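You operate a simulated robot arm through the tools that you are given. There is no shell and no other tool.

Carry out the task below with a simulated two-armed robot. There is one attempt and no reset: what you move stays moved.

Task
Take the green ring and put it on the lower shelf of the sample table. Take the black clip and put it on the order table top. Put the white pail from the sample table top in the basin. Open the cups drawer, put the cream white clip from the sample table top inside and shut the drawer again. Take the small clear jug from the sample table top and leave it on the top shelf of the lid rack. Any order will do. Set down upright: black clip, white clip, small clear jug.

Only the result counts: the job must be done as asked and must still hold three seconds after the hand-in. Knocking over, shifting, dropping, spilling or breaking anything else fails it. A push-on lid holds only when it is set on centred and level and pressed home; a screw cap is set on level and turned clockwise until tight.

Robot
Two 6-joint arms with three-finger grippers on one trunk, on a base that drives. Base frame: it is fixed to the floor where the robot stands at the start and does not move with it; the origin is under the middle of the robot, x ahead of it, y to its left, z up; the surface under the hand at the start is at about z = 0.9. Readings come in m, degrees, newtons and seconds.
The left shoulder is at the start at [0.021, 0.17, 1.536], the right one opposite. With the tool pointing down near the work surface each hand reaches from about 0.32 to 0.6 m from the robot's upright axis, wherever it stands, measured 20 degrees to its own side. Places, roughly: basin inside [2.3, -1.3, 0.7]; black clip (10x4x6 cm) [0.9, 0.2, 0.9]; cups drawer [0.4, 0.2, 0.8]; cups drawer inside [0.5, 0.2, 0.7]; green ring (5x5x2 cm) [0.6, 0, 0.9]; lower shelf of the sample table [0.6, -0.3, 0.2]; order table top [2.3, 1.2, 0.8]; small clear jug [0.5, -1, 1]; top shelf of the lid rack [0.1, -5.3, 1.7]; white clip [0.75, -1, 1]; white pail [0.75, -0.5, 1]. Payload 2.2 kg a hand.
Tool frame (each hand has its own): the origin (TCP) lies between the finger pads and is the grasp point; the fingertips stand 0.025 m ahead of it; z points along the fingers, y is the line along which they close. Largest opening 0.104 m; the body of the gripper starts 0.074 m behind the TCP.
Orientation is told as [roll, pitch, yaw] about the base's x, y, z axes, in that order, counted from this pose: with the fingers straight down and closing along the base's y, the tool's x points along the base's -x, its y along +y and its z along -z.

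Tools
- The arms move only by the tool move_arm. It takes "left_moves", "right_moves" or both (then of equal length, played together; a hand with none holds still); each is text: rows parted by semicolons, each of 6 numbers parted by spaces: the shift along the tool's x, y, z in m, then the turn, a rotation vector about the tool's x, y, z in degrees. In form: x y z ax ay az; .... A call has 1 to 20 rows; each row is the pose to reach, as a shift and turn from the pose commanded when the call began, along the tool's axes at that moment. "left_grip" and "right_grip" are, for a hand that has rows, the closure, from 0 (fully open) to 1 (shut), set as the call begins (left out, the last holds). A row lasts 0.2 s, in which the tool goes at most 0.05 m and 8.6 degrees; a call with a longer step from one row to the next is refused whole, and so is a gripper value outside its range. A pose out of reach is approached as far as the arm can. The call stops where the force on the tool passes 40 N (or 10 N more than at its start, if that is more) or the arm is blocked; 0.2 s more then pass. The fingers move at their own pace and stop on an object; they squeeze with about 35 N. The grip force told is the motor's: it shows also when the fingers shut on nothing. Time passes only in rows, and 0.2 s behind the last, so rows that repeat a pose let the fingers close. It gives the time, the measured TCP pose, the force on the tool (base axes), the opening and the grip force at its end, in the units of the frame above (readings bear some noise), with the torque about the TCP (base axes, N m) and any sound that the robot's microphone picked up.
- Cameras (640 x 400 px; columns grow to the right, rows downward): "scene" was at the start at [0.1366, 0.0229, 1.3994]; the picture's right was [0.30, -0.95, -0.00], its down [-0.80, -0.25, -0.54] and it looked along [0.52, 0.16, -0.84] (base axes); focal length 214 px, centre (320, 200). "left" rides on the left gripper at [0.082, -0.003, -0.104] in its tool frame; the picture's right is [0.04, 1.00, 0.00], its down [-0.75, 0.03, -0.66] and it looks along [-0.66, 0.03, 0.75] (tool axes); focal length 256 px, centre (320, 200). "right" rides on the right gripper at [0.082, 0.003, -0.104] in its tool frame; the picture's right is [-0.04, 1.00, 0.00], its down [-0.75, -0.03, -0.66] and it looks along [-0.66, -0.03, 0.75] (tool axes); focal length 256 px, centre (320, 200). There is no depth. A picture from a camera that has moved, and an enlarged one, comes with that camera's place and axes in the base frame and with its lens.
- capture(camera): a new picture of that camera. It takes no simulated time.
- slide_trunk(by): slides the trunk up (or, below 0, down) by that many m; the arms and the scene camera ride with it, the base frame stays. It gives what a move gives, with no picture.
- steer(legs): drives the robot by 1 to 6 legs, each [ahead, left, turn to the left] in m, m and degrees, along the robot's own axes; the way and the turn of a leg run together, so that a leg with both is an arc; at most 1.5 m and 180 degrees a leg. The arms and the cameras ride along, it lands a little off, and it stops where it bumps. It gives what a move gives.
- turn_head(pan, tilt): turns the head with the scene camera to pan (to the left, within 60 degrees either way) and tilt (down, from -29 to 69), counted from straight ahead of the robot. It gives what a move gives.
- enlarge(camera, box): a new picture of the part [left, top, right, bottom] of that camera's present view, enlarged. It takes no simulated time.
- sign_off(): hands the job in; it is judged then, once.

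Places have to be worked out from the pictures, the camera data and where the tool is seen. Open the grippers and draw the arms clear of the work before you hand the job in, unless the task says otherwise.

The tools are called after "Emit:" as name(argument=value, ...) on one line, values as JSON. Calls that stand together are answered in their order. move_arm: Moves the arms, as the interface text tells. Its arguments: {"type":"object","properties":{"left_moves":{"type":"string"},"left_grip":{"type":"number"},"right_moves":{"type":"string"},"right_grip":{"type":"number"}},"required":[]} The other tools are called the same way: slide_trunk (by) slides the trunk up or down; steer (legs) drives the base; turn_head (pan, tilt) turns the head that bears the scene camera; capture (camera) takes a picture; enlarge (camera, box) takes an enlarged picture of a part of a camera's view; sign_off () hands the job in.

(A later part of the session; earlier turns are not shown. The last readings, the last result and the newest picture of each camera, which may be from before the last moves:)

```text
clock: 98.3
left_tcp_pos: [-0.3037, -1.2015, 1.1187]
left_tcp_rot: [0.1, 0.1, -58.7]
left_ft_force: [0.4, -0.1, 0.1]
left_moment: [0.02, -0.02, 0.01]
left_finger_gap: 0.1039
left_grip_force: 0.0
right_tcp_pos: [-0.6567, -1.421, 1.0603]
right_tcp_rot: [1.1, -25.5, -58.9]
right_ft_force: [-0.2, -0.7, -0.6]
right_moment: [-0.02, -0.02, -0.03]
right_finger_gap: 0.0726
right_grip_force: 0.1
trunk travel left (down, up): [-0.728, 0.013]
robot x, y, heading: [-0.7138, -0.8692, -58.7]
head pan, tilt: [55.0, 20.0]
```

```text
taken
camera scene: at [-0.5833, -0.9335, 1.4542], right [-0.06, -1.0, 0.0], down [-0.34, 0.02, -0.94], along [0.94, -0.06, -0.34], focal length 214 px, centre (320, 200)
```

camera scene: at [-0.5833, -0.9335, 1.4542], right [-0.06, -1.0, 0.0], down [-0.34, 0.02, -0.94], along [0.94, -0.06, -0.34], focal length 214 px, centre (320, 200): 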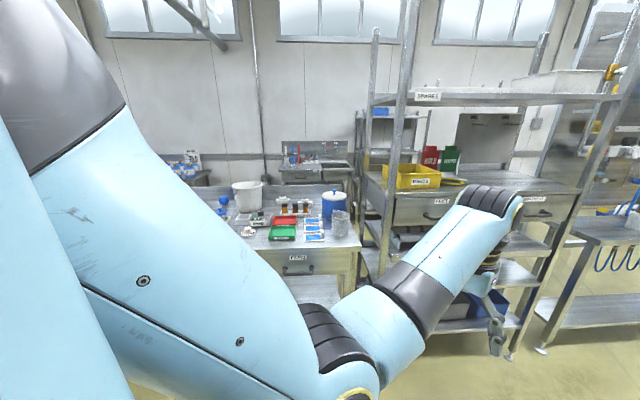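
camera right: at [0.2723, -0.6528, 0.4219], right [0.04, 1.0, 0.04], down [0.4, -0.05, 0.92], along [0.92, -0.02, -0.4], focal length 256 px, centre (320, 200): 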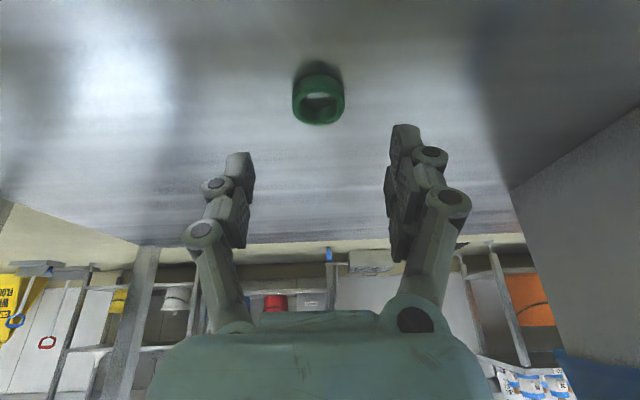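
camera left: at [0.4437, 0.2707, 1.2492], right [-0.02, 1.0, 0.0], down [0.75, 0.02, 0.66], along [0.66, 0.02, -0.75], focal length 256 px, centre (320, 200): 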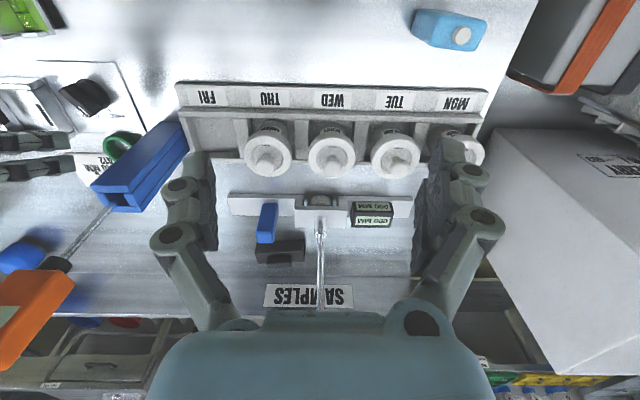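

The far shelf unit (open front facing us, top board with a white box on it) matches the lid rack. For the jug and clips I want the right hand's camera above the hand; the earlier turn direction hit a wrist limit, so I try rotating about the tool axis the other way here in free space.

Emit:
move_arm(right_moves="0 0 0 0 0 -8.5; 0 0 0 0 0 -17; 0 0 0 0 0 -25.5; 0 0 0 0 0 -34; 0 0 0 0 0 -42.5; 0 0 0 0 0 -51; 0 0 0 0 0 -59.5; 0 0 0 0 0 -68; 0 0 0 0 0 -76.5; 0 0 0 0 0 -85; 0 0 0 0 0 -93.5; 0 0 0 0 0 -102; 0 0 0 0 0 -110.5; 0 0 0 0 0 -119; 0 0 0 0 0 -127.5; 0 0 0 0 0 -136; 0 0 0 0 0 -144.5; 0 0 0 0 0 -153; 0 0 0 0 0 -161.5; 0 0 0 0 0 -170")

Emit:
move_arm(right_moves="0 0 0 0 0 -5; 0 0 0 0 0 -10; 0 0 0 0 0 -10")

```text
clock: 102.5
left_tcp_pos: [-0.3051, -1.201, 1.1195]
left_tcp_rot: [0.1, 0.0, -58.7]
left_ft_force: [-0.5, 0.8, 0.3]
left_moment: [-0.02, 0.03, 0.02]
left_finger_gap: 0.1041
left_grip_force: 0.1
right_tcp_pos: [-0.6559, -1.4207, 1.0622]
right_tcp_rot: [-5.8, 24.8, 110.1]
right_ft_force: [-0.2, -0.9, -0.3]
right_moment: [-0.01, 0.0, 0.01]
right_finger_gap: 0.0729
right_grip_force: 0.0
trunk travel left (down, up): [-0.728, 0.013]
robot x, y, heading: [-0.7088, -0.8723, -58.5]
head pan, tilt: [55.0, 20.0]
```

```text
clock: 103.3
left_tcp_pos: [-0.3031, -1.2007, 1.1182]
left_tcp_rot: [0.2, 0.0, -58.6]
left_ft_force: [1.0, -0.3, 0.3]
left_moment: [0.0, -0.01, 0.03]
left_finger_gap: 0.1038
left_grip_force: 0.0
right_tcp_pos: [-0.6564, -1.4217, 1.0619]
right_tcp_rot: [-4.6, 25.2, 112.7]
right_ft_force: [-0.8, -0.4, -0.4]
right_moment: [-0.02, 0.0, 0.01]
right_finger_gap: 0.073
right_grip_force: 0.2
right hand out of reach, approached as far as the arm can: row 2, 3
trunk travel left (down, up): [-0.728, 0.013]
robot x, y, heading: [-0.7131, -0.8721, -58.6]
head pan, tilt: [55.0, 20.0]
```

The wrist allows about ±173° either way. I'll keep the hand unflipped and use moderate forward tilts instead; turning the right hand back now.

Emit:
move_arm(right_moves="0 0 0 0 0 8.5; 0 0 0 0 0 17; 0 0 0 0 0 25.5; 0 0 0 0 0 34; 0 0 0 0 0 42.5; 0 0 0 0 0 51; 0 0 0 0 0 59.5; 0 0 0 0 0 68; 0 0 0 0 0 76.5; 0 0 0 0 0 85; 0 0 0 0 0 93.5; 0 0 0 0 0 102; 0 0 0 0 0 110.5; 0 0 0 0 0 119; 0 0 0 0 0 127.5; 0 0 0 0 0 136; 0 0 0 0 0 144.5; 0 0 0 0 0 153; 0 0 0 0 0 161.5; 0 0 0 0 0 170")

Emit:
steer(legs=[[0, 0, 58.6]])

```text
clock: 107.5
left_tcp_pos: [-0.3036, -1.2008, 1.1181]
left_tcp_rot: [0.1, 0.1, -58.7]
left_ft_force: [-0.3, -0.3, -0.3]
left_moment: [0.02, 0.01, 0.02]
left_finger_gap: 0.1041
left_grip_force: 0.2
right_tcp_pos: [-0.6552, -1.4206, 1.0601]
right_tcp_rot: [0.0, -25.4, -56.4]
right_ft_force: [-0.9, 0.2, 0.2]
right_moment: [0.01, 0.03, 0.01]
right_finger_gap: 0.0731
right_grip_force: 0.1
trunk travel left (down, up): [-0.728, 0.013]
robot x, y, heading: [-0.712, -0.8684, -58.7]
head pan, tilt: [55.0, 20.0]
```

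```text
clock: 110.5
left_tcp_pos: [-0.2147, -0.696, 1.1203]
left_tcp_rot: [0.1, 0.0, -0.3]
left_ft_force: [0.3, 0.1, -0.8]
left_moment: [0.02, 0.03, 0.04]
left_finger_gap: 0.104
left_grip_force: 0.0
right_tcp_pos: [-0.2126, -1.1111, 1.0608]
right_tcp_rot: [0.0, -25.5, 2.2]
right_ft_force: [-0.2, -0.8, 0.5]
right_moment: [0.03, -0.02, 0.01]
right_finger_gap: 0.0728
right_grip_force: 0.0
trunk travel left (down, up): [-0.728, 0.013]
robot x, y, heading: [-0.7107, -0.8689, -0.3]
head pan, tilt: [55.0, 20.0]
```

I'll approach the CREAM clip with the robot turned 45° left: that brings the right shoulder nearer the table and keeps the left arm off it. First I swing the right hand out to its own side with matching yaw.

Emit:
move_arm(right_moves="0.0184 -0.0363 -0.0151 2.92 0 6.12; 0.0368 -0.0726 -0.0302 5.84 0 12.25; 0.0552 -0.1089 -0.0453 8.76 0 18.37; 0.0737 -0.1451 -0.0605 11.69 0 24.5; 0.0921 -0.1814 -0.0756 14.61 0 30.62; 0.1105 -0.2177 -0.0907 17.53 0 36.75; 0.1289 -0.254 -0.1058 20.45 0 42.87; 0.1289 -0.254 -0.1058 20.45 0 42.87", right_grip=0.2)

Emit:
steer(legs=[[0, 0, 45.3]])

Emit:
turn_head(pan=-45, tilt=35)

Emit:
capture(camera="scene")

```text
clock: 112.2
left_tcp_pos: [-0.2157, -0.6948, 1.1192]
left_tcp_rot: [0.0, 0.0, -0.2]
left_ft_force: [0.5, 0.1, -0.8]
left_moment: [-0.02, 0.02, -0.01]
left_finger_gap: 0.104
left_grip_force: 0.0
right_tcp_pos: [-0.3646, -1.3715, 1.0991]
right_tcp_rot: [-0.2, -25.5, -45.4]
right_ft_force: [0.3, 0.7, -0.1]
right_moment: [0.01, 0.02, -0.05]
right_finger_gap: 0.0834
right_grip_force: 0.1
trunk travel left (down, up): [-0.728, 0.013]
robot x, y, heading: [-0.7124, -0.871, -0.1]
head pan, tilt: [55.0, 20.0]
```

```text
clock: 114.7
left_tcp_pos: [-0.4856, -0.3947, 1.1198]
left_tcp_rot: [0.1, 0.0, 45.0]
left_ft_force: [0.1, 0.2, -0.7]
left_moment: [0.02, -0.01, 0.01]
left_finger_gap: 0.1039
left_grip_force: 0.1
right_tcp_pos: [-0.1116, -0.9763, 1.0992]
right_tcp_rot: [-0.1, -25.5, -0.1]
right_ft_force: [0.8, 0.7, -0.1]
right_moment: [0.01, 0.0, 0.01]
right_finger_gap: 0.083
right_grip_force: 0.0
trunk travel left (down, up): [-0.728, 0.013]
robot x, y, heading: [-0.7096, -0.8694, 45.1]
head pan, tilt: [55.0, 20.0]
```

```text
clock: 116.5
left_tcp_pos: [-0.4862, -0.3945, 1.1199]
left_tcp_rot: [0.0, 0.0, 45.0]
left_ft_force: [0.2, -0.8, -0.2]
left_moment: [-0.01, -0.03, 0.02]
left_finger_gap: 0.1038
left_grip_force: 0.0
right_tcp_pos: [-0.1108, -0.9756, 1.0989]
right_tcp_rot: [-0.1, -25.5, -0.2]
right_ft_force: [0.3, -0.1, 0.7]
right_moment: [0.04, -0.03, -0.01]
right_finger_gap: 0.0833
right_grip_force: 0.1
trunk travel left (down, up): [-0.728, 0.013]
robot x, y, heading: [-0.7099, -0.8708, 45.1]
head pan, tilt: [-45.0, 35.0]
```

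```text
taken
camera scene: at [-0.5749, -0.8178, 1.4303], right [0.0, -1.0, 0.0], down [-0.57, 0.0, -0.82], along [0.82, 0.0, -0.57], focal length 214 px, centre (320, 200)
```

scene: 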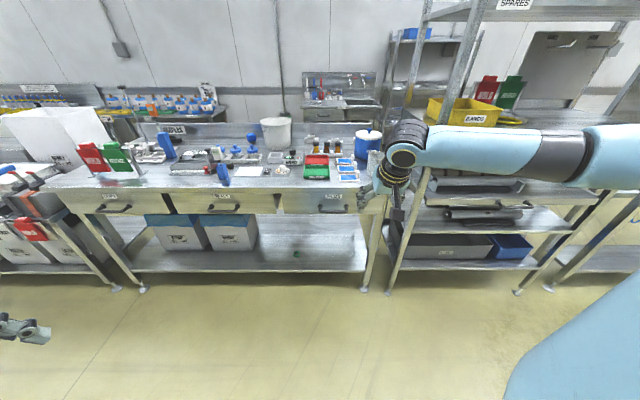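

The right tool now points straight at the table (yaw 0). I drive diagonally to stand close to the table with the hand above the free space before the clip.

Emit:
steer(legs=[[0.66, -0.345, 0]])

Emit:
capture(camera="right")

Emit:
capture(camera="scene")

```text
clock: 120.5
left_tcp_pos: [0.2114, -0.1749, 1.1188]
left_tcp_rot: [0.0, 0.1, 44.5]
left_ft_force: [-0.6, -0.4, 1.4]
left_moment: [0.03, 0.01, 0.0]
left_finger_gap: 0.104
left_grip_force: 0.1
right_tcp_pos: [0.5821, -0.7583, 1.0995]
right_tcp_rot: [-0.1, -25.4, -0.5]
right_ft_force: [0.3, 0.8, -1.2]
right_moment: [-0.02, 0.0, 0.02]
right_finger_gap: 0.0834
right_grip_force: 0.1
trunk travel left (down, up): [-0.728, 0.013]
robot x, y, heading: [-0.018, -0.6476, 44.6]
head pan, tilt: [-45.0, 35.0]
```

```text
taken
camera right: at [0.4643, -0.7545, 1.1592], right [0.05, 1.0, 0.02], down [0.4, -0.03, 0.92], along [0.92, -0.04, -0.4], focal length 256 px, centre (320, 200)
```

right: 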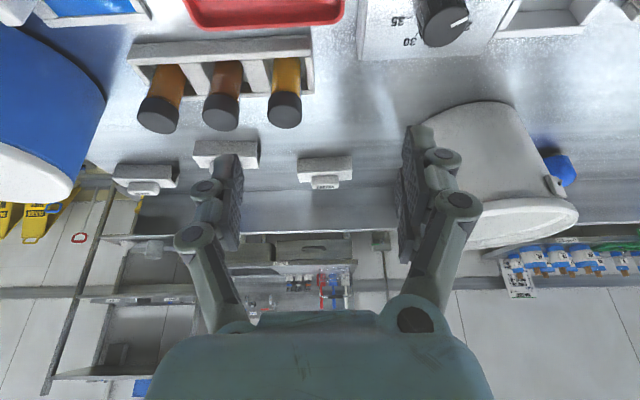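

```text
taken
camera scene: at [0.1196, -0.5969, 1.4303], right [-0.01, -1.0, 0.0], down [-0.57, 0.01, -0.82], along [0.82, -0.01, -0.57], focal length 214 px, centre (320, 200)
```

scene: 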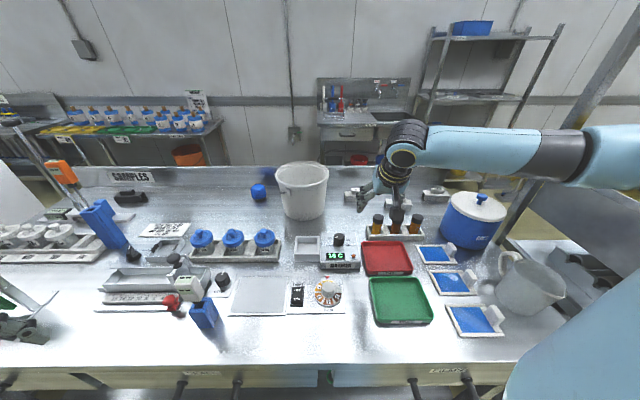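

Good view of the three clips from the right hand: CREAM is the one on the right in that picture, nearly straight ahead. I zoom to measure it.

Emit:
enlarge(camera="right", box=[240, 120, 400, 220])

Emit:
enlarge(camera="scene", box=[310, 160, 430, 235])

```text
4.00 times, centred on (320, 170) of right
camera zoom: at [0.4643, -0.7545, 1.1592], right [0.05, 1.0, 0.02], down [0.4, -0.03, 0.92], along [0.92, -0.04, -0.4], focal length 1024 px, centre (320, 320)
```

zoom: 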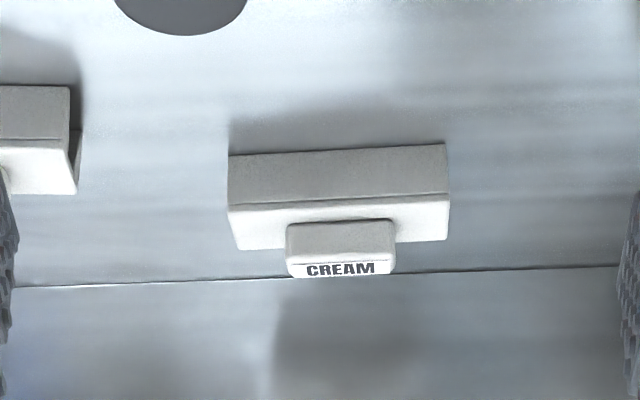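

```text
5.33 times, centred on (370, 198) of scene
camera zoom: at [0.1196, -0.5969, 1.4303], right [-0.01, -1.0, 0.0], down [-0.57, 0.01, -0.82], along [0.82, -0.01, -0.57], focal length 1144 px, centre (53, 213)
```

zoom: 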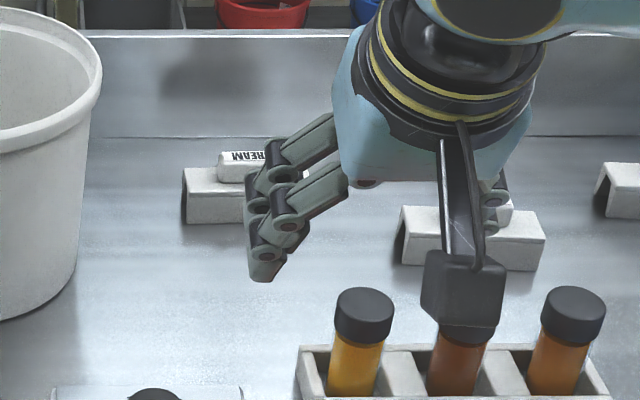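

CREAM clip: base centre ≈(0.885,-0.763), base top z≈0.93, knob ≈5 cm in y at (0.889,-0.762), z 0.93–0.96. To have reach in hand I move 4 cm closer and lower the trunk 8 cm.

Emit:
steer(legs=[[0.03, -0.028, 0.4]])

Emit:
slide_trunk(by=-0.05)

Emit:
capture(camera="right")

```text
clock: 121.3
left_tcp_pos: [0.2479, -0.1724, 1.1194]
left_tcp_rot: [0.1, 0.0, 44.9]
left_ft_force: [0.0, 0.4, -0.4]
left_moment: [0.01, 0.03, 0.01]
left_finger_gap: 0.1042
left_grip_force: 0.1
right_tcp_pos: [0.6218, -0.7526, 1.0996]
right_tcp_rot: [0.0, -25.5, -0.2]
right_ft_force: [0.8, -0.1, -0.8]
right_moment: [0.0, 0.02, 0.0]
right_finger_gap: 0.0833
right_grip_force: 0.0
trunk travel left (down, up): [-0.728, 0.013]
robot x, y, heading: [0.0208, -0.6471, 45.1]
head pan, tilt: [-45.0, 35.0]
```

```text
clock: 122.2
left_tcp_pos: [0.2483, -0.1717, 1.07]
left_tcp_rot: [0.2, -0.2, 45.0]
left_ft_force: [-0.6, 0.3, 0.7]
left_moment: [0.0, -0.04, 0.02]
left_finger_gap: 0.104
left_grip_force: 0.2
right_tcp_pos: [0.6213, -0.7525, 1.05]
right_tcp_rot: [0.0, -25.6, -0.2]
right_ft_force: [-0.2, 0.7, 0.4]
right_moment: [-0.01, -0.03, -0.01]
right_finger_gap: 0.0832
right_grip_force: 0.1
trunk travel left (down, up): [-0.678, 0.063]
robot x, y, heading: [0.0228, -0.6443, 45.0]
head pan, tilt: [-45.0, 35.0]
```

```text
taken
camera right: at [0.5041, -0.7493, 1.1097], right [0.04, 1.0, 0.02], down [0.4, -0.03, 0.92], along [0.92, -0.03, -0.4], focal length 256 px, centre (320, 200)
```

right: 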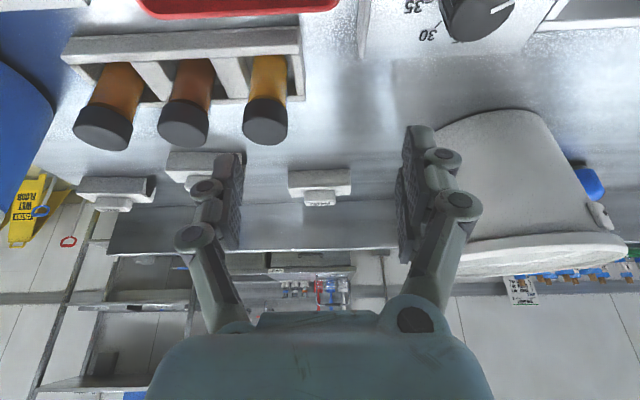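

A bottle top is just below the right finger, so I move forward at this height first, then down to a pre-grasp 8 cm behind the knob.

Emit:
move_arm(right_moves="-0.0343 0 0.0164 0 0 0; -0.0686 -0.002 0.0328 0 0 0; -0.1029 -0.004 0.0493 0 0 0; -0.1372 -0.006 0.0657 0 0 0; -0.1715 -0.0087 0.0821 0 0 0; -0.1963 -0.0087 0.114 0 0 0; -0.1963 -0.0087 0.114 0 0 0")

Emit:
capture(camera="right")

```text
clock: 123.8
left_tcp_pos: [0.2477, -0.1719, 1.0692]
left_tcp_rot: [0.1, 0.0, 44.9]
left_ft_force: [-0.4, -0.4, -0.1]
left_moment: [-0.01, -0.02, -0.01]
left_finger_gap: 0.1039
left_grip_force: 0.1
right_tcp_pos: [0.8469, -0.7632, 1.0307]
right_tcp_rot: [0.1, -25.5, 0.0]
right_ft_force: [-0.9, 0.7, -0.3]
right_moment: [0.0, -0.04, -0.01]
right_finger_gap: 0.0832
right_grip_force: 0.1
trunk travel left (down, up): [-0.678, 0.063]
robot x, y, heading: [0.0227, -0.6473, 44.9]
head pan, tilt: [-45.0, 35.0]
```

```text
taken
camera right: at [0.7297, -0.7606, 1.0904], right [0.04, 1.0, 0.02], down [0.4, -0.03, 0.92], along [0.92, -0.03, -0.4], focal length 256 px, centre (320, 200)
```

right: 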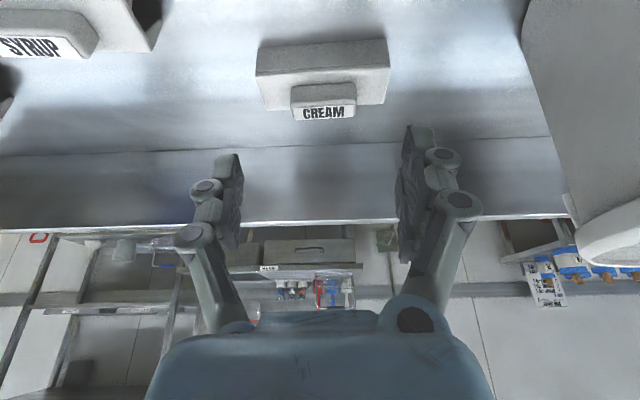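

Refined: knob centre ≈(0.882,-0.761), z 0.93–0.952. I advance to TCP (0.874,-0.761,0.962) with fingers either side of the knob.

Emit:
move_arm(right_moves="0.002 0.001 0.03 0 0 0; 0.004 0.002 0.055 0 0 0; 0.0052 0.002 0.0736 0 0 0; 0.0052 0.002 0.0736 0 0 0")

Emit:
capture(camera="right")

```text
clock: 124.8
left_tcp_pos: [0.2485, -0.1716, 1.0677]
left_tcp_rot: [0.1, 0.0, 44.9]
left_ft_force: [-0.2, -0.2, 1.3]
left_moment: [0.0, -0.03, 0.02]
left_finger_gap: 0.1042
left_grip_force: 0.1
right_tcp_pos: [0.8689, -0.7577, 0.9643]
right_tcp_rot: [0.0, -25.5, -0.1]
right_ft_force: [-0.2, -0.5, 0.1]
right_moment: [0.01, 0.0, -0.01]
right_finger_gap: 0.083
right_grip_force: 0.0
right hand out of reach, approached as far as the arm can: row 3, 4
trunk travel left (down, up): [-0.678, 0.063]
robot x, y, heading: [0.0235, -0.6487, 44.7]
head pan, tilt: [-45.0, 35.0]
```

```text
taken
camera right: at [0.7519, -0.7533, 1.0249], right [0.04, 1.0, 0.02], down [0.4, -0.03, 0.92], along [0.92, -0.03, -0.4], focal length 256 px, centre (320, 200)
```

right: 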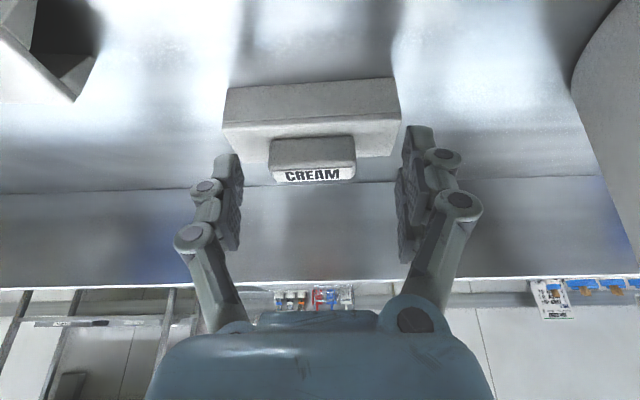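

I'm just at the reach limit, 5 mm short. I back the hand off a little, bring the robot 2.5 cm closer, and approach again.

Emit:
move_arm(right_moves="0 0 -0.03 0 0 0; 0 0 -0.06 0 0 0; 0 0 -0.06 0 0 0")

Emit:
steer(legs=[[0.018, -0.02, 0.2]])

Emit:
enlarge(camera="right", box=[200, 30, 460, 192])

```text
clock: 125.7
left_tcp_pos: [0.2485, -0.1717, 1.0694]
left_tcp_rot: [0.0, 0.0, 44.9]
left_ft_force: [-0.4, 1.4, -0.5]
left_moment: [0.0, 0.0, 0.01]
left_finger_gap: 0.1041
left_grip_force: 0.2
right_tcp_pos: [0.8446, -0.757, 1.0187]
right_tcp_rot: [-0.1, -25.4, -0.1]
right_ft_force: [-0.1, 0.6, -0.4]
right_moment: [0.03, -0.01, 0.0]
right_finger_gap: 0.0829
right_grip_force: 0.0
trunk travel left (down, up): [-0.678, 0.063]
robot x, y, heading: [0.023, -0.6457, 44.5]
head pan, tilt: [-45.0, 35.0]
```

```text
clock: 126.7
left_tcp_pos: [0.2749, -0.1721, 1.0685]
left_tcp_rot: [0.0, 0.1, 45.1]
left_ft_force: [0.9, 0.8, 0.2]
left_moment: [-0.02, 0.02, 0.02]
left_finger_gap: 0.1039
left_grip_force: 0.0
right_tcp_pos: [0.8728, -0.7558, 1.0169]
right_tcp_rot: [0.1, -25.6, 0.1]
right_ft_force: [0.7, -0.4, -0.5]
right_moment: [0.04, 0.05, 0.02]
right_finger_gap: 0.0828
right_grip_force: 0.1
trunk travel left (down, up): [-0.678, 0.063]
robot x, y, heading: [0.0479, -0.645, 45.1]
head pan, tilt: [-45.0, 35.0]
stopped in leg 1: the robot was blocked; the commanded pose is now the measured one
```

```text
2.46 times, centred on (330, 111) of right
camera zoom: at [0.7553, -0.752, 1.0777], right [0.04, 1.0, 0.02], down [0.4, -0.03, 0.92], along [0.92, -0.03, -0.4], focal length 630 px, centre (295, 419)
```

zoom: 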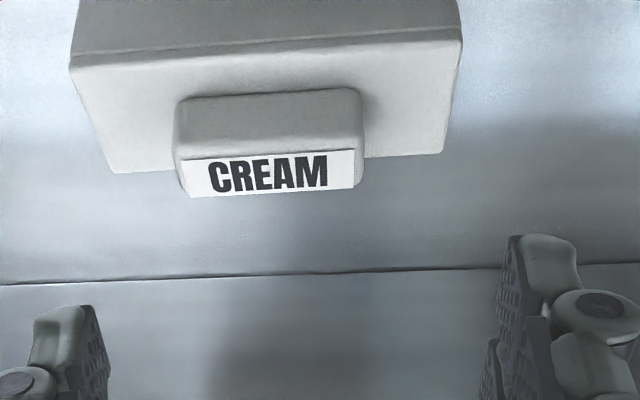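

The base just touched something (probably the table frame) after 2.5 cm, which is enough. Knob re-measured at y≈-0.7616, x≈0.88; I lower onto it.

Emit:
move_arm(right_moves="0.008 -0.003 0.017 0 0 0; 0.016 -0.0055 0.034 0 0 0; 0.0237 -0.0055 0.0507 0 0 0; 0.0237 -0.0055 0.0507 0 0 0")

Emit:
capture(camera="right")

```text
clock: 127.7
left_tcp_pos: [0.2733, -0.1724, 1.0695]
left_tcp_rot: [0.1, 0.0, 45.0]
left_ft_force: [-0.1, -0.6, 0.1]
left_moment: [0.0, 0.03, 0.0]
left_finger_gap: 0.1041
left_grip_force: 0.1
right_tcp_pos: [0.8705, -0.7622, 0.9632]
right_tcp_rot: [0.0, -25.5, 0.2]
right_ft_force: [0.3, -0.5, 0.3]
right_moment: [-0.03, 0.02, 0.0]
right_finger_gap: 0.0835
right_grip_force: 0.1
trunk travel left (down, up): [-0.678, 0.063]
robot x, y, heading: [0.0458, -0.6465, 44.8]
head pan, tilt: [-45.0, 35.0]
```

```text
taken
camera right: at [0.7542, -0.7583, 1.0231], right [0.04, 1.0, 0.02], down [0.4, -0.03, 0.92], along [0.92, -0.03, -0.4], focal length 256 px, centre (320, 200)
```

right: 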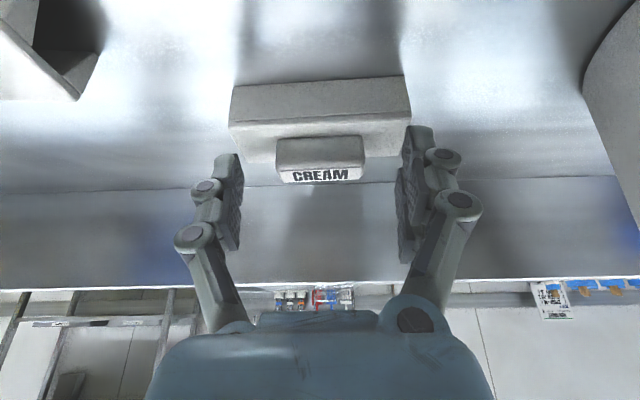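

Good alignment; 5 mm further in, then close on the knob.

Emit:
move_arm(right_moves="-0.0032 0 0.0049 0 0 0; -0.0032 0 0.0049 0 0 0")

Emit:
move_arm(right_moves="0 0 0 0 0 0; 0 0 0 0 0 0; 0 0 0 0 0 0; 0 0 0 0 0 0", right_grip=1)

Emit:
capture(camera="right")

```text
clock: 128.3
left_tcp_pos: [0.2733, -0.1727, 1.0699]
left_tcp_rot: [0.1, 0.1, 45.1]
left_ft_force: [-0.1, -0.2, -0.3]
left_moment: [-0.01, 0.02, -0.02]
left_finger_gap: 0.1041
left_grip_force: 0.0
right_tcp_pos: [0.8758, -0.761, 0.9612]
right_tcp_rot: [-0.1, -25.6, 0.0]
right_ft_force: [-0.6, 0.1, 0.9]
right_moment: [0.03, 0.01, 0.0]
right_finger_gap: 0.0834
right_grip_force: 0.4
trunk travel left (down, up): [-0.678, 0.063]
robot x, y, heading: [0.0445, -0.6502, 45.2]
head pan, tilt: [-45.0, 35.0]
```

```text
clock: 129.3
left_tcp_pos: [0.2714, -0.1723, 1.0685]
left_tcp_rot: [0.0, 0.0, 45.1]
left_ft_force: [0.2, -0.7, 0.2]
left_moment: [-0.01, -0.01, 0.01]
left_finger_gap: 0.1042
left_grip_force: 0.1
right_tcp_pos: [0.8767, -0.7626, 0.964]
right_tcp_rot: [0.1, -25.8, 0.1]
right_ft_force: [3.9, -3.4, 18.8]
right_moment: [-0.07, -0.1, 0.01]
right_finger_gap: 0.0482
right_grip_force: 35.4
trunk travel left (down, up): [-0.678, 0.063]
robot x, y, heading: [0.0469, -0.6474, 45.1]
head pan, tilt: [-45.0, 35.0]
```

```text
taken
camera right: at [0.7584, -0.7591, 1.0225], right [0.04, 1.0, 0.02], down [0.39, -0.03, 0.92], along [0.92, -0.03, -0.39], focal length 256 px, centre (320, 200)
```

right: 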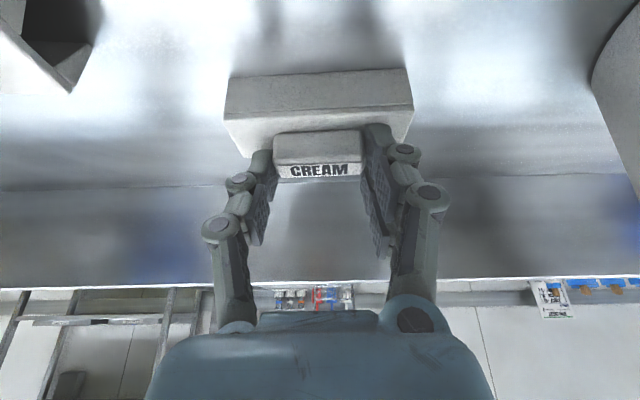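

Held (gap 4.8 cm on the knob). I lift slowly straight up, 12 cm.

Emit:
move_arm(right_moves="-0.0043 0 -0.009 0 0 0; -0.0086 0 -0.018 0 0 0; -0.0216 0 -0.0451 0 0 0; -0.0367 0 -0.0767 0 0 0; -0.0518 0 -0.1082 0 0 0; -0.0518 0 -0.1082 0 0 0")

Emit:
capture(camera="right")

Emit:
capture(camera="scene")

```text
clock: 130.7
left_tcp_pos: [0.2743, -0.173, 1.0697]
left_tcp_rot: [0.1, 0.0, 45.1]
left_ft_force: [0.2, -0.8, 0.1]
left_moment: [0.01, 0.0, 0.01]
left_finger_gap: 0.1043
left_grip_force: 0.0
right_tcp_pos: [0.8778, -0.7607, 1.0833]
right_tcp_rot: [-0.1, -25.6, 0.2]
right_ft_force: [0.4, -0.3, -0.6]
right_moment: [0.0, 0.01, 0.01]
right_finger_gap: 0.0483
right_grip_force: 34.8
trunk travel left (down, up): [-0.678, 0.063]
robot x, y, heading: [0.0469, -0.6453, 45.0]
head pan, tilt: [-45.0, 35.0]
```

```text
taken
camera right: at [0.7607, -0.7577, 1.1428], right [0.04, 1.0, 0.02], down [0.4, -0.03, 0.92], along [0.92, -0.03, -0.4], focal length 256 px, centre (320, 200)
```

right: 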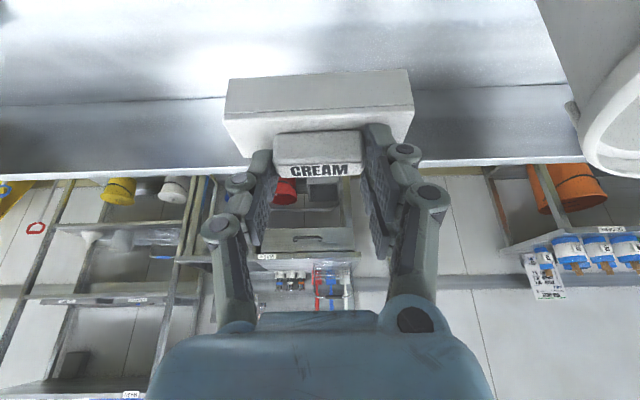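

```text
taken
camera scene: at [0.1854, -0.5948, 1.3801], right [0.0, -1.0, 0.0], down [-0.57, 0.0, -0.82], along [0.82, 0.0, -0.57], focal length 214 px, centre (320, 200)
```

scene: 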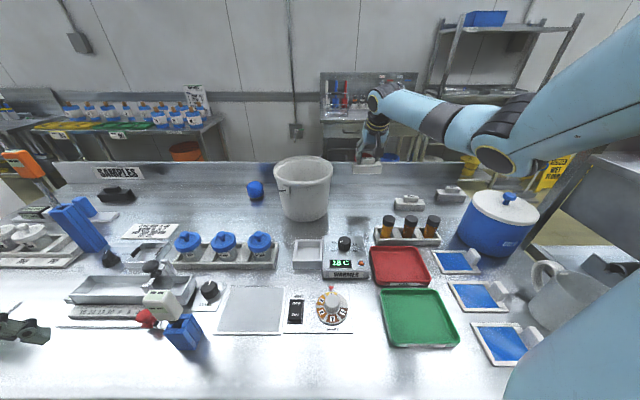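

The clip is up and level. I raise it a little more, draw it in 12 cm over the bottles, then back the robot straight away from the table.

Emit:
move_arm(right_moves="-0.0065 0 -0.0135 0 0 0; -0.013 0 -0.027 0 0 0; 0.0231 0 -0.0443 0 0 0; 0.0592 0 -0.0616 0 0 0; 0.0952 0 -0.0788 0 0 0; 0.0952 0 -0.0788 0 0 0")

Emit:
steer(legs=[[-0.42, 0.42, 0]])

```text
clock: 132.1
left_tcp_pos: [0.2739, -0.1716, 1.0684]
left_tcp_rot: [0.1, 0.1, 45.1]
left_ft_force: [1.1, -0.4, 0.6]
left_moment: [0.01, 0.01, 0.01]
left_finger_gap: 0.1042
left_grip_force: 0.1
right_tcp_pos: [0.7548, -0.7604, 1.1089]
right_tcp_rot: [0.0, -25.5, 0.0]
right_ft_force: [0.1, 0.1, -0.2]
right_moment: [-0.02, -0.01, -0.03]
right_finger_gap: 0.0481
right_grip_force: 35.3
trunk travel left (down, up): [-0.678, 0.063]
robot x, y, heading: [0.0491, -0.6464, 44.9]
head pan, tilt: [-45.0, 35.0]
```

```text
clock: 135.4
left_tcp_pos: [-0.3076, -0.1651, 1.0694]
left_tcp_rot: [0.0, 0.0, 43.7]
left_ft_force: [-0.3, 0.5, 0.3]
left_moment: [0.04, -0.03, -0.05]
left_finger_gap: 0.104
left_grip_force: 0.1
right_tcp_pos: [0.1601, -0.765, 1.11]
right_tcp_rot: [0.0, -25.5, -1.3]
right_ft_force: [0.4, 0.6, 0.1]
right_moment: [-0.02, -0.03, -0.01]
right_finger_gap: 0.0479
right_grip_force: 35.4
trunk travel left (down, up): [-0.678, 0.063]
robot x, y, heading: [-0.5431, -0.6315, 43.5]
head pan, tilt: [-45.0, 35.0]
```

Clear of the table. Now I turn to face the table and strafe left to stand before the cups drawer, then look at its handle.

Emit:
steer(legs=[[0, 0, -43.5], [0.03, 0.63, 0]])

Emit:
turn_head(pan=15, tilt=40)

Emit:
capture(camera="scene")

Emit:
enlarge(camera="scene", box=[220, 150, 420, 275])

```text
clock: 140.9
left_tcp_pos: [-0.0363, 0.1806, 1.0687]
left_tcp_rot: [-0.1, 0.0, 1.5]
left_ft_force: [-0.5, 0.3, 0.5]
left_moment: [-0.05, -0.02, 0.03]
left_finger_gap: 0.104
left_grip_force: 0.1
right_tcp_pos: [-0.0938, -0.5779, 1.1089]
right_tcp_rot: [0.1, -25.5, -43.6]
right_ft_force: [-0.5, 0.3, 0.4]
right_moment: [0.01, -0.01, 0.03]
right_finger_gap: 0.0481
right_grip_force: 35.1
trunk travel left (down, up): [-0.678, 0.063]
robot x, y, heading: [-0.5274, -0.0099, 1.5]
head pan, tilt: [-45.0, 35.0]
```

```text
clock: 142.2
left_tcp_pos: [-0.036, 0.1784, 1.0682]
left_tcp_rot: [0.1, 0.1, 1.3]
left_ft_force: [0.7, 0.1, 0.5]
left_moment: [0.0, -0.02, -0.03]
left_finger_gap: 0.1037
left_grip_force: 0.0
right_tcp_pos: [-0.0928, -0.578, 1.1097]
right_tcp_rot: [0.0, -25.5, -43.6]
right_ft_force: [-0.4, -0.5, -1.1]
right_moment: [0.01, -0.02, -0.02]
right_finger_gap: 0.0481
right_grip_force: 34.9
trunk travel left (down, up): [-0.678, 0.063]
robot x, y, heading: [-0.528, -0.0091, 1.5]
head pan, tilt: [15.0, 40.0]
```

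```text
taken
camera scene: at [-0.3759, 0.0194, 1.3727], right [0.28, -0.96, 0.0], down [-0.62, -0.18, -0.77], along [0.73, 0.22, -0.64], focal length 214 px, centre (320, 200)
```

scene: 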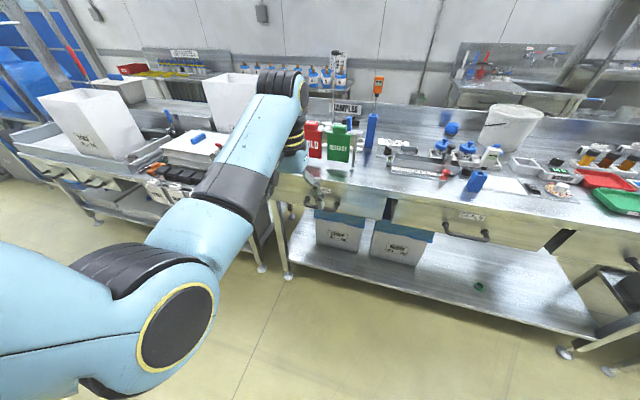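

```text
3.20 times, centred on (320, 212) of scene
camera zoom: at [-0.3759, 0.0194, 1.3727], right [0.28, -0.96, 0.0], down [-0.62, -0.18, -0.77], along [0.73, 0.22, -0.64], focal length 686 px, centre (320, 160)
```

zoom: 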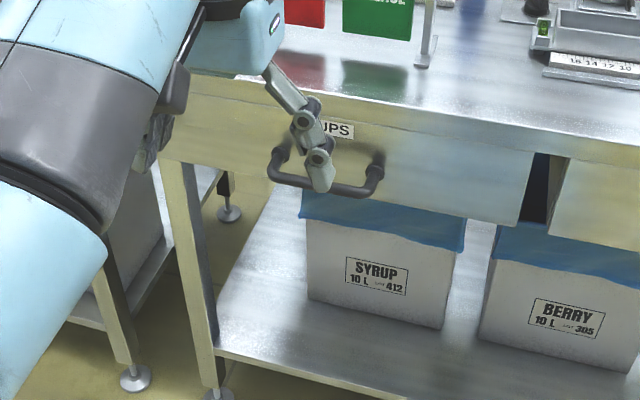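

I see the CUPS label and the handle. I take the left hand's view to triangulate the bar.

Emit:
capture(camera="left")

Emit:
enlarge(camera="left", box=[230, 130, 430, 255])

```text
taken
camera left: at [-0.1171, 0.1745, 1.1721], right [-0.07, 1.0, 0.0], down [0.75, 0.05, 0.66], along [0.65, 0.04, -0.75], focal length 256 px, centre (320, 200)
```

left: 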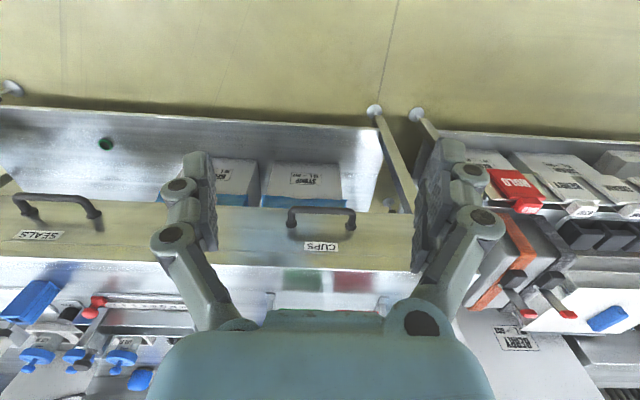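

```text
3.20 times, centred on (330, 192) of left
camera zoom: at [-0.1171, 0.1745, 1.1721], right [-0.07, 1.0, 0.0], down [0.75, 0.05, 0.66], along [0.65, 0.04, -0.75], focal length 819 px, centre (288, 224)
```

zoom: 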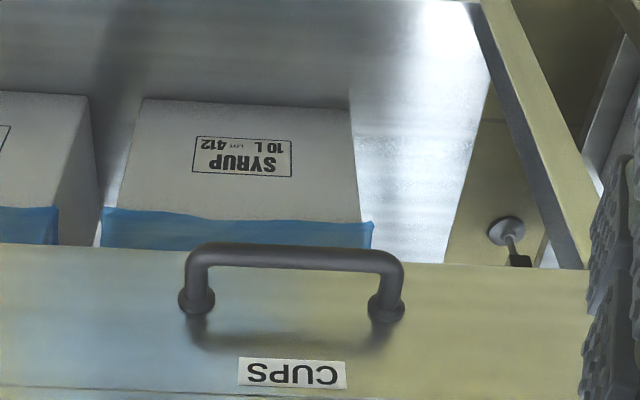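

Bar of the CUPS handle works out at about (0.246, 0.197, 0.786), drawer face x≈0.289. I lower the trunk 15 cm for comfortable reach and tip the left hand forward to horizontal.

Emit:
slide_trunk(by=-0.15)

Emit:
move_arm(left_moves="-0.01 0 0.012 0 -8 0; -0.02 0 0.024 0 -16 0; -0.03 0 0.036 0 -24 0; -0.04 0 0.048 0 -32 0; -0.05 0 0.06 0 -40 0; -0.06 0 0.072 0 -48 0; -0.07 0 0.084 0 -56 0; -0.08 0 0.096 0 -64 0; -0.09 0 0.108 0 -72 0; -0.10 0 0.12 0 -80 0; -0.10 0 0.12 0 -80 0")

```text
clock: 143.9
left_tcp_pos: [-0.036, 0.1802, 0.92]
left_tcp_rot: [-0.1, 0.1, 1.4]
left_ft_force: [0.2, 0.6, -0.2]
left_moment: [0.01, 0.03, 0.01]
left_finger_gap: 0.1038
left_grip_force: 0.1
right_tcp_pos: [-0.0938, -0.5781, 0.9602]
right_tcp_rot: [0.0, -25.6, -43.5]
right_ft_force: [0.6, 0.5, -0.7]
right_moment: [0.02, 0.01, 0.01]
right_finger_gap: 0.0481
right_grip_force: 35.2
trunk travel left (down, up): [-0.528, 0.213]
robot x, y, heading: [-0.5257, -0.011, 1.7]
head pan, tilt: [15.0, 40.0]
```

```text
clock: 146.3
left_tcp_pos: [0.0565, 0.165, 0.8043]
left_tcp_rot: [-5.1, -73.9, 1.7]
left_ft_force: [0.5, 0.1, 0.9]
left_moment: [-0.02, -0.01, 0.0]
left_finger_gap: 0.1041
left_grip_force: 0.0
left hand out of reach, approached as far as the arm can: row 9, 10
right_tcp_pos: [-0.0931, -0.578, 0.9596]
right_tcp_rot: [0.1, -25.6, -43.6]
right_ft_force: [0.5, -0.2, 0.1]
right_moment: [0.02, 0.02, 0.03]
right_finger_gap: 0.0481
right_grip_force: 34.5
trunk travel left (down, up): [-0.528, 0.213]
robot x, y, heading: [-0.5296, -0.0061, 1.4]
head pan, tilt: [15.0, 40.0]
```

Pitch reached -74°, good enough. Now I roll the left hand 90° about its axis so the fingers close vertically on the bar.

Emit:
move_arm(left_moves="0 0 0 0 0 8.2; 0 0 0 0 0 16.4; 0 0 0 0 0 24.6; 0 0 0 0 0 32.8; 0 0 0 0 0 41; 0 0 0 0 0 49.2; 0 0 0 0 0 57.4; 0 0 0 0 0 65.6; 0 0 0 0 0 73.8; 0 0 0 0 0 82; 0 0 0 0 0 90; 0 0 0 0 0 90")

Emit:
capture(camera="left")

Emit:
capture(camera="scene")

```text
clock: 148.9
left_tcp_pos: [0.0622, 0.1822, 0.799]
left_tcp_rot: [80.0, 0.1, -88.6]
left_ft_force: [-0.1, -0.2, -0.5]
left_moment: [0.02, -0.02, 0.02]
left_finger_gap: 0.1039
left_grip_force: 0.1
right_tcp_pos: [-0.0943, -0.5787, 0.96]
right_tcp_rot: [0.1, -25.5, -43.6]
right_ft_force: [0.1, -0.1, -0.2]
right_moment: [-0.01, -0.02, 0.01]
right_finger_gap: 0.0481
right_grip_force: 34.9
trunk travel left (down, up): [-0.528, 0.213]
robot x, y, heading: [-0.5256, -0.0046, 1.6]
head pan, tilt: [15.0, 40.0]
```

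```text
taken
camera left: at [-0.0412, 0.2617, 0.8134], right [0.17, 0.04, 0.98], down [-0.62, -0.77, 0.14], along [0.76, -0.64, -0.11], focal length 256 px, centre (320, 200)
```

left: 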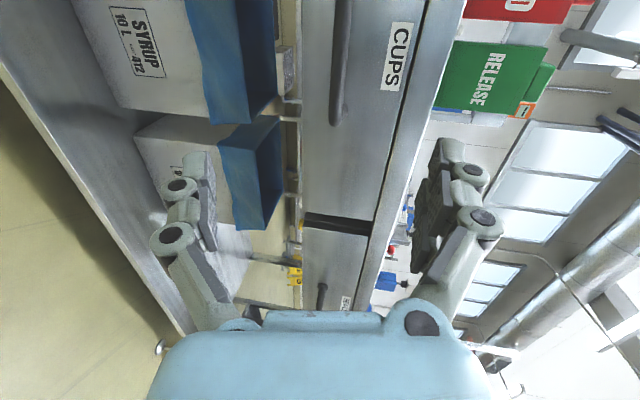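

```text
taken
camera scene: at [-0.375, 0.0196, 1.2218], right [0.28, -0.96, 0.0], down [-0.62, -0.18, -0.77], along [0.73, 0.22, -0.64], focal length 214 px, centre (320, 200)
```

scene: 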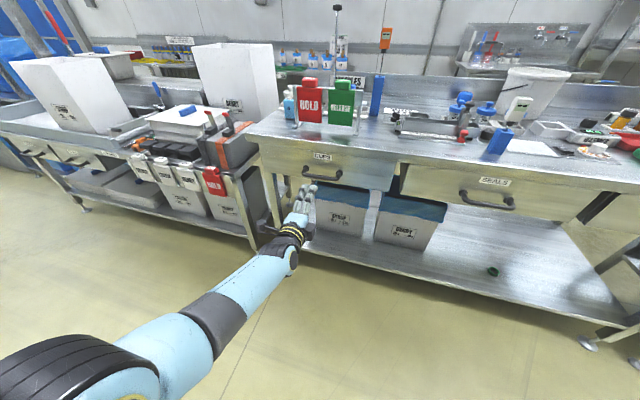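

Tool now points forward (10° down) with vertical closing. I zoom on the handle from both cameras to refine the bar's place.

Emit:
enlarge(camera="scene", box=[270, 130, 370, 192])

Emit:
enlarge(camera="left", box=[260, 0, 460, 125])

```text
6.40 times, centred on (320, 161) of scene
camera zoom: at [-0.375, 0.0196, 1.2218], right [0.28, -0.96, 0.0], down [-0.62, -0.18, -0.77], along [0.73, 0.22, -0.64], focal length 1373 px, centre (320, 450)
```

zoom: 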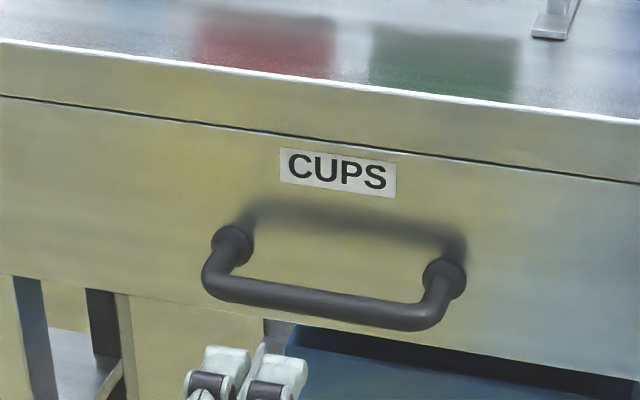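

```text
3.20 times, centred on (360, 62) of left
camera zoom: at [-0.0412, 0.2617, 0.8134], right [0.17, 0.04, 0.98], down [-0.62, -0.77, 0.14], along [0.76, -0.64, -0.11], focal length 819 px, centre (192, 640)
```

zoom: 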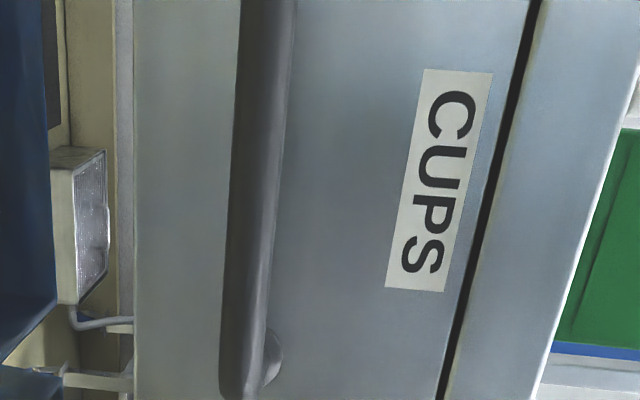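

Bar refined to (0.249, 0.203, 0.783). I drive ahead 13 cm, straightening the heading, leaving the last 5 cm for the arm.

Emit:
steer(legs=[[0.13, 0.03, -1.6]])

Emit:
capture(camera="left")

Emit:
enlarge(camera="scene", box=[250, 130, 410, 230])

```text
clock: 150.2
left_tcp_pos: [0.2004, 0.1917, 0.7983]
left_tcp_rot: [79.9, -0.1, -90.5]
left_ft_force: [1.5, 0.5, 0.1]
left_moment: [-0.03, -0.06, 0.03]
left_finger_gap: 0.104
left_grip_force: 0.1
right_tcp_pos: [0.0182, -0.5621, 0.9604]
right_tcp_rot: [-0.1, -25.5, -45.6]
right_ft_force: [0.9, 0.4, -0.8]
right_moment: [-0.02, 0.04, -0.03]
right_finger_gap: 0.0481
right_grip_force: 35.1
trunk travel left (down, up): [-0.528, 0.213]
robot x, y, heading: [-0.3983, 0.025, -0.3]
head pan, tilt: [15.0, 40.0]
```

```text
taken
camera left: at [0.0991, 0.2755, 0.8125], right [0.18, 0.04, 0.98], down [-0.65, -0.75, 0.14], along [0.74, -0.66, -0.11], focal length 256 px, centre (320, 200)
```

left: 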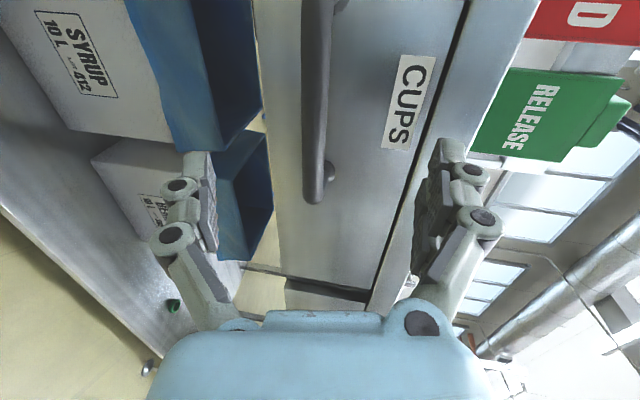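

```text
4.00 times, centred on (330, 180) of scene
camera zoom: at [-0.2423, 0.045, 1.2216], right [0.25, -0.97, 0.0], down [-0.62, -0.16, -0.77], along [0.74, 0.19, -0.64], focal length 858 px, centre (280, 280)
```

zoom: 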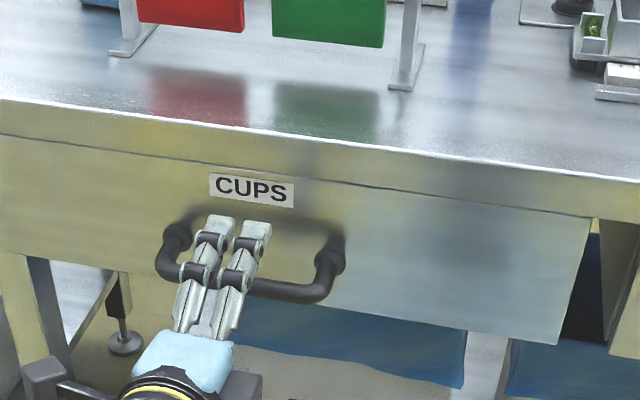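

The bar lies between the fingers in the left view. I advance 5 cm onto it, then close.

Emit:
move_arm(left_moves="0.004 -0.003 0.025 0 0 0; 0.0084 -0.0066 0.0505 0 0 0; 0.0084 -0.0066 0.0505 0 0 0")

Emit:
capture(camera="left")

```text
clock: 151.0
left_tcp_pos: [0.2461, 0.1993, 0.7833]
left_tcp_rot: [80.1, 0.0, -90.5]
left_ft_force: [-0.5, 0.0, -0.4]
left_moment: [-0.02, 0.02, 0.0]
left_finger_gap: 0.1041
left_grip_force: 0.0
right_tcp_pos: [0.0159, -0.5622, 0.9601]
right_tcp_rot: [0.0, -25.6, -45.6]
right_ft_force: [0.5, 0.1, -0.3]
right_moment: [0.03, 0.01, -0.03]
right_finger_gap: 0.0482
right_grip_force: 34.7
trunk travel left (down, up): [-0.528, 0.213]
robot x, y, heading: [-0.3988, 0.021, -0.6]
head pan, tilt: [15.0, 40.0]
```

```text
taken
camera left: at [0.1461, 0.2826, 0.7977], right [0.17, 0.04, 0.98], down [-0.65, -0.75, 0.14], along [0.74, -0.66, -0.1], focal length 256 px, centre (320, 200)
```

left: 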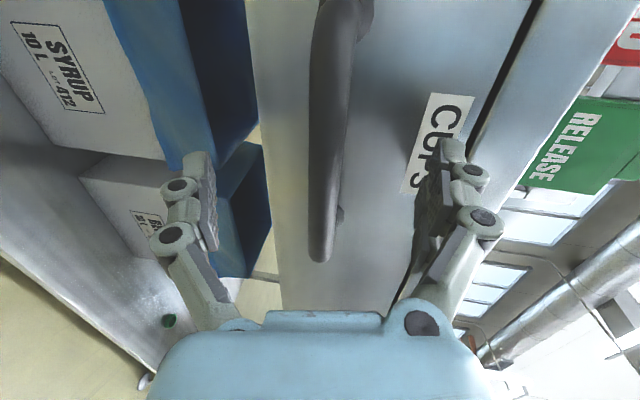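

The bar is centred at the grasp point. Closing.

Emit:
move_arm(left_moves="0 0 0 0 0 0; 0 0 0 0 0 0; 0 0 0 0 0 0; 0 0 0 0 0 0; 0 0 0 0 0 0", left_grip=1)

Emit:
capture(camera="left")

```text
clock: 152.2
left_tcp_pos: [0.2492, 0.2001, 0.785]
left_tcp_rot: [80.2, 0.0, -90.4]
left_ft_force: [6.9, 2.4, 8.1]
left_moment: [-0.2, 0.06, -0.01]
left_finger_gap: 0.0059
left_grip_force: 30.9
right_tcp_pos: [0.0182, -0.5618, 0.9593]
right_tcp_rot: [-0.1, -25.5, -45.6]
right_ft_force: [-1.1, -0.6, -1.2]
right_moment: [0.01, -0.01, -0.01]
right_finger_gap: 0.0483
right_grip_force: 35.5
trunk travel left (down, up): [-0.528, 0.213]
robot x, y, heading: [-0.3942, 0.0212, -0.5]
head pan, tilt: [15.0, 40.0]
```

```text
taken
camera left: at [0.148, 0.2823, 0.7986], right [0.17, 0.04, 0.98], down [-0.65, -0.75, 0.14], along [0.74, -0.66, -0.1], focal length 256 px, centre (320, 200)
```

left: 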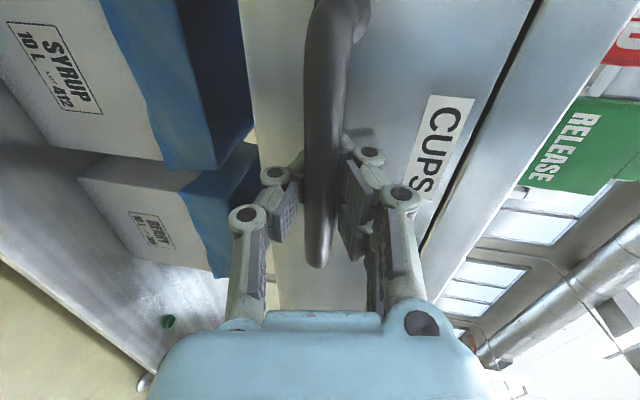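

The handle is held. I pull the drawer by driving straight back 22 cm.

Emit:
steer(legs=[[-0.12, 0, 0.2]])

Emit:
capture(camera="scene")

```text
clock: 153.5
left_tcp_pos: [0.1265, 0.2, 0.7837]
left_tcp_rot: [80.1, 0.0, -90.5]
left_ft_force: [-0.7, -8.0, 12.2]
left_moment: [-0.11, -0.01, 0.26]
left_finger_gap: 0.006
left_grip_force: 30.1
right_tcp_pos: [-0.1037, -0.562, 0.9602]
right_tcp_rot: [0.1, -25.6, -45.7]
right_ft_force: [0.1, 0.7, -0.1]
right_moment: [-0.02, -0.02, 0.0]
right_finger_gap: 0.0482
right_grip_force: 35.5
trunk travel left (down, up): [-0.528, 0.213]
robot x, y, heading: [-0.5163, 0.0228, -0.6]
head pan, tilt: [15.0, 40.0]
```

```text
taken
camera scene: at [-0.3661, 0.0447, 1.2222], right [0.25, -0.97, 0.0], down [-0.62, -0.16, -0.77], along [0.74, 0.19, -0.64], focal length 214 px, centre (320, 200)
```

scene: 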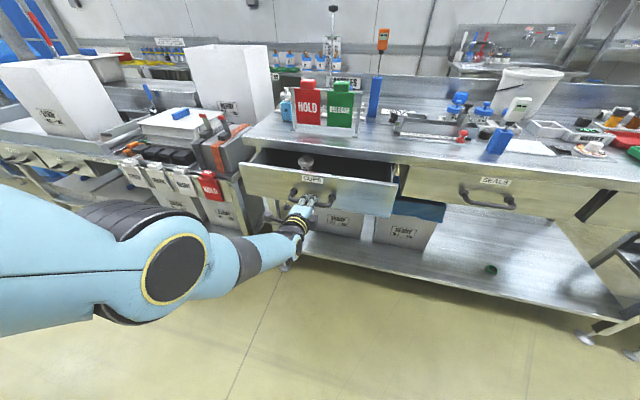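

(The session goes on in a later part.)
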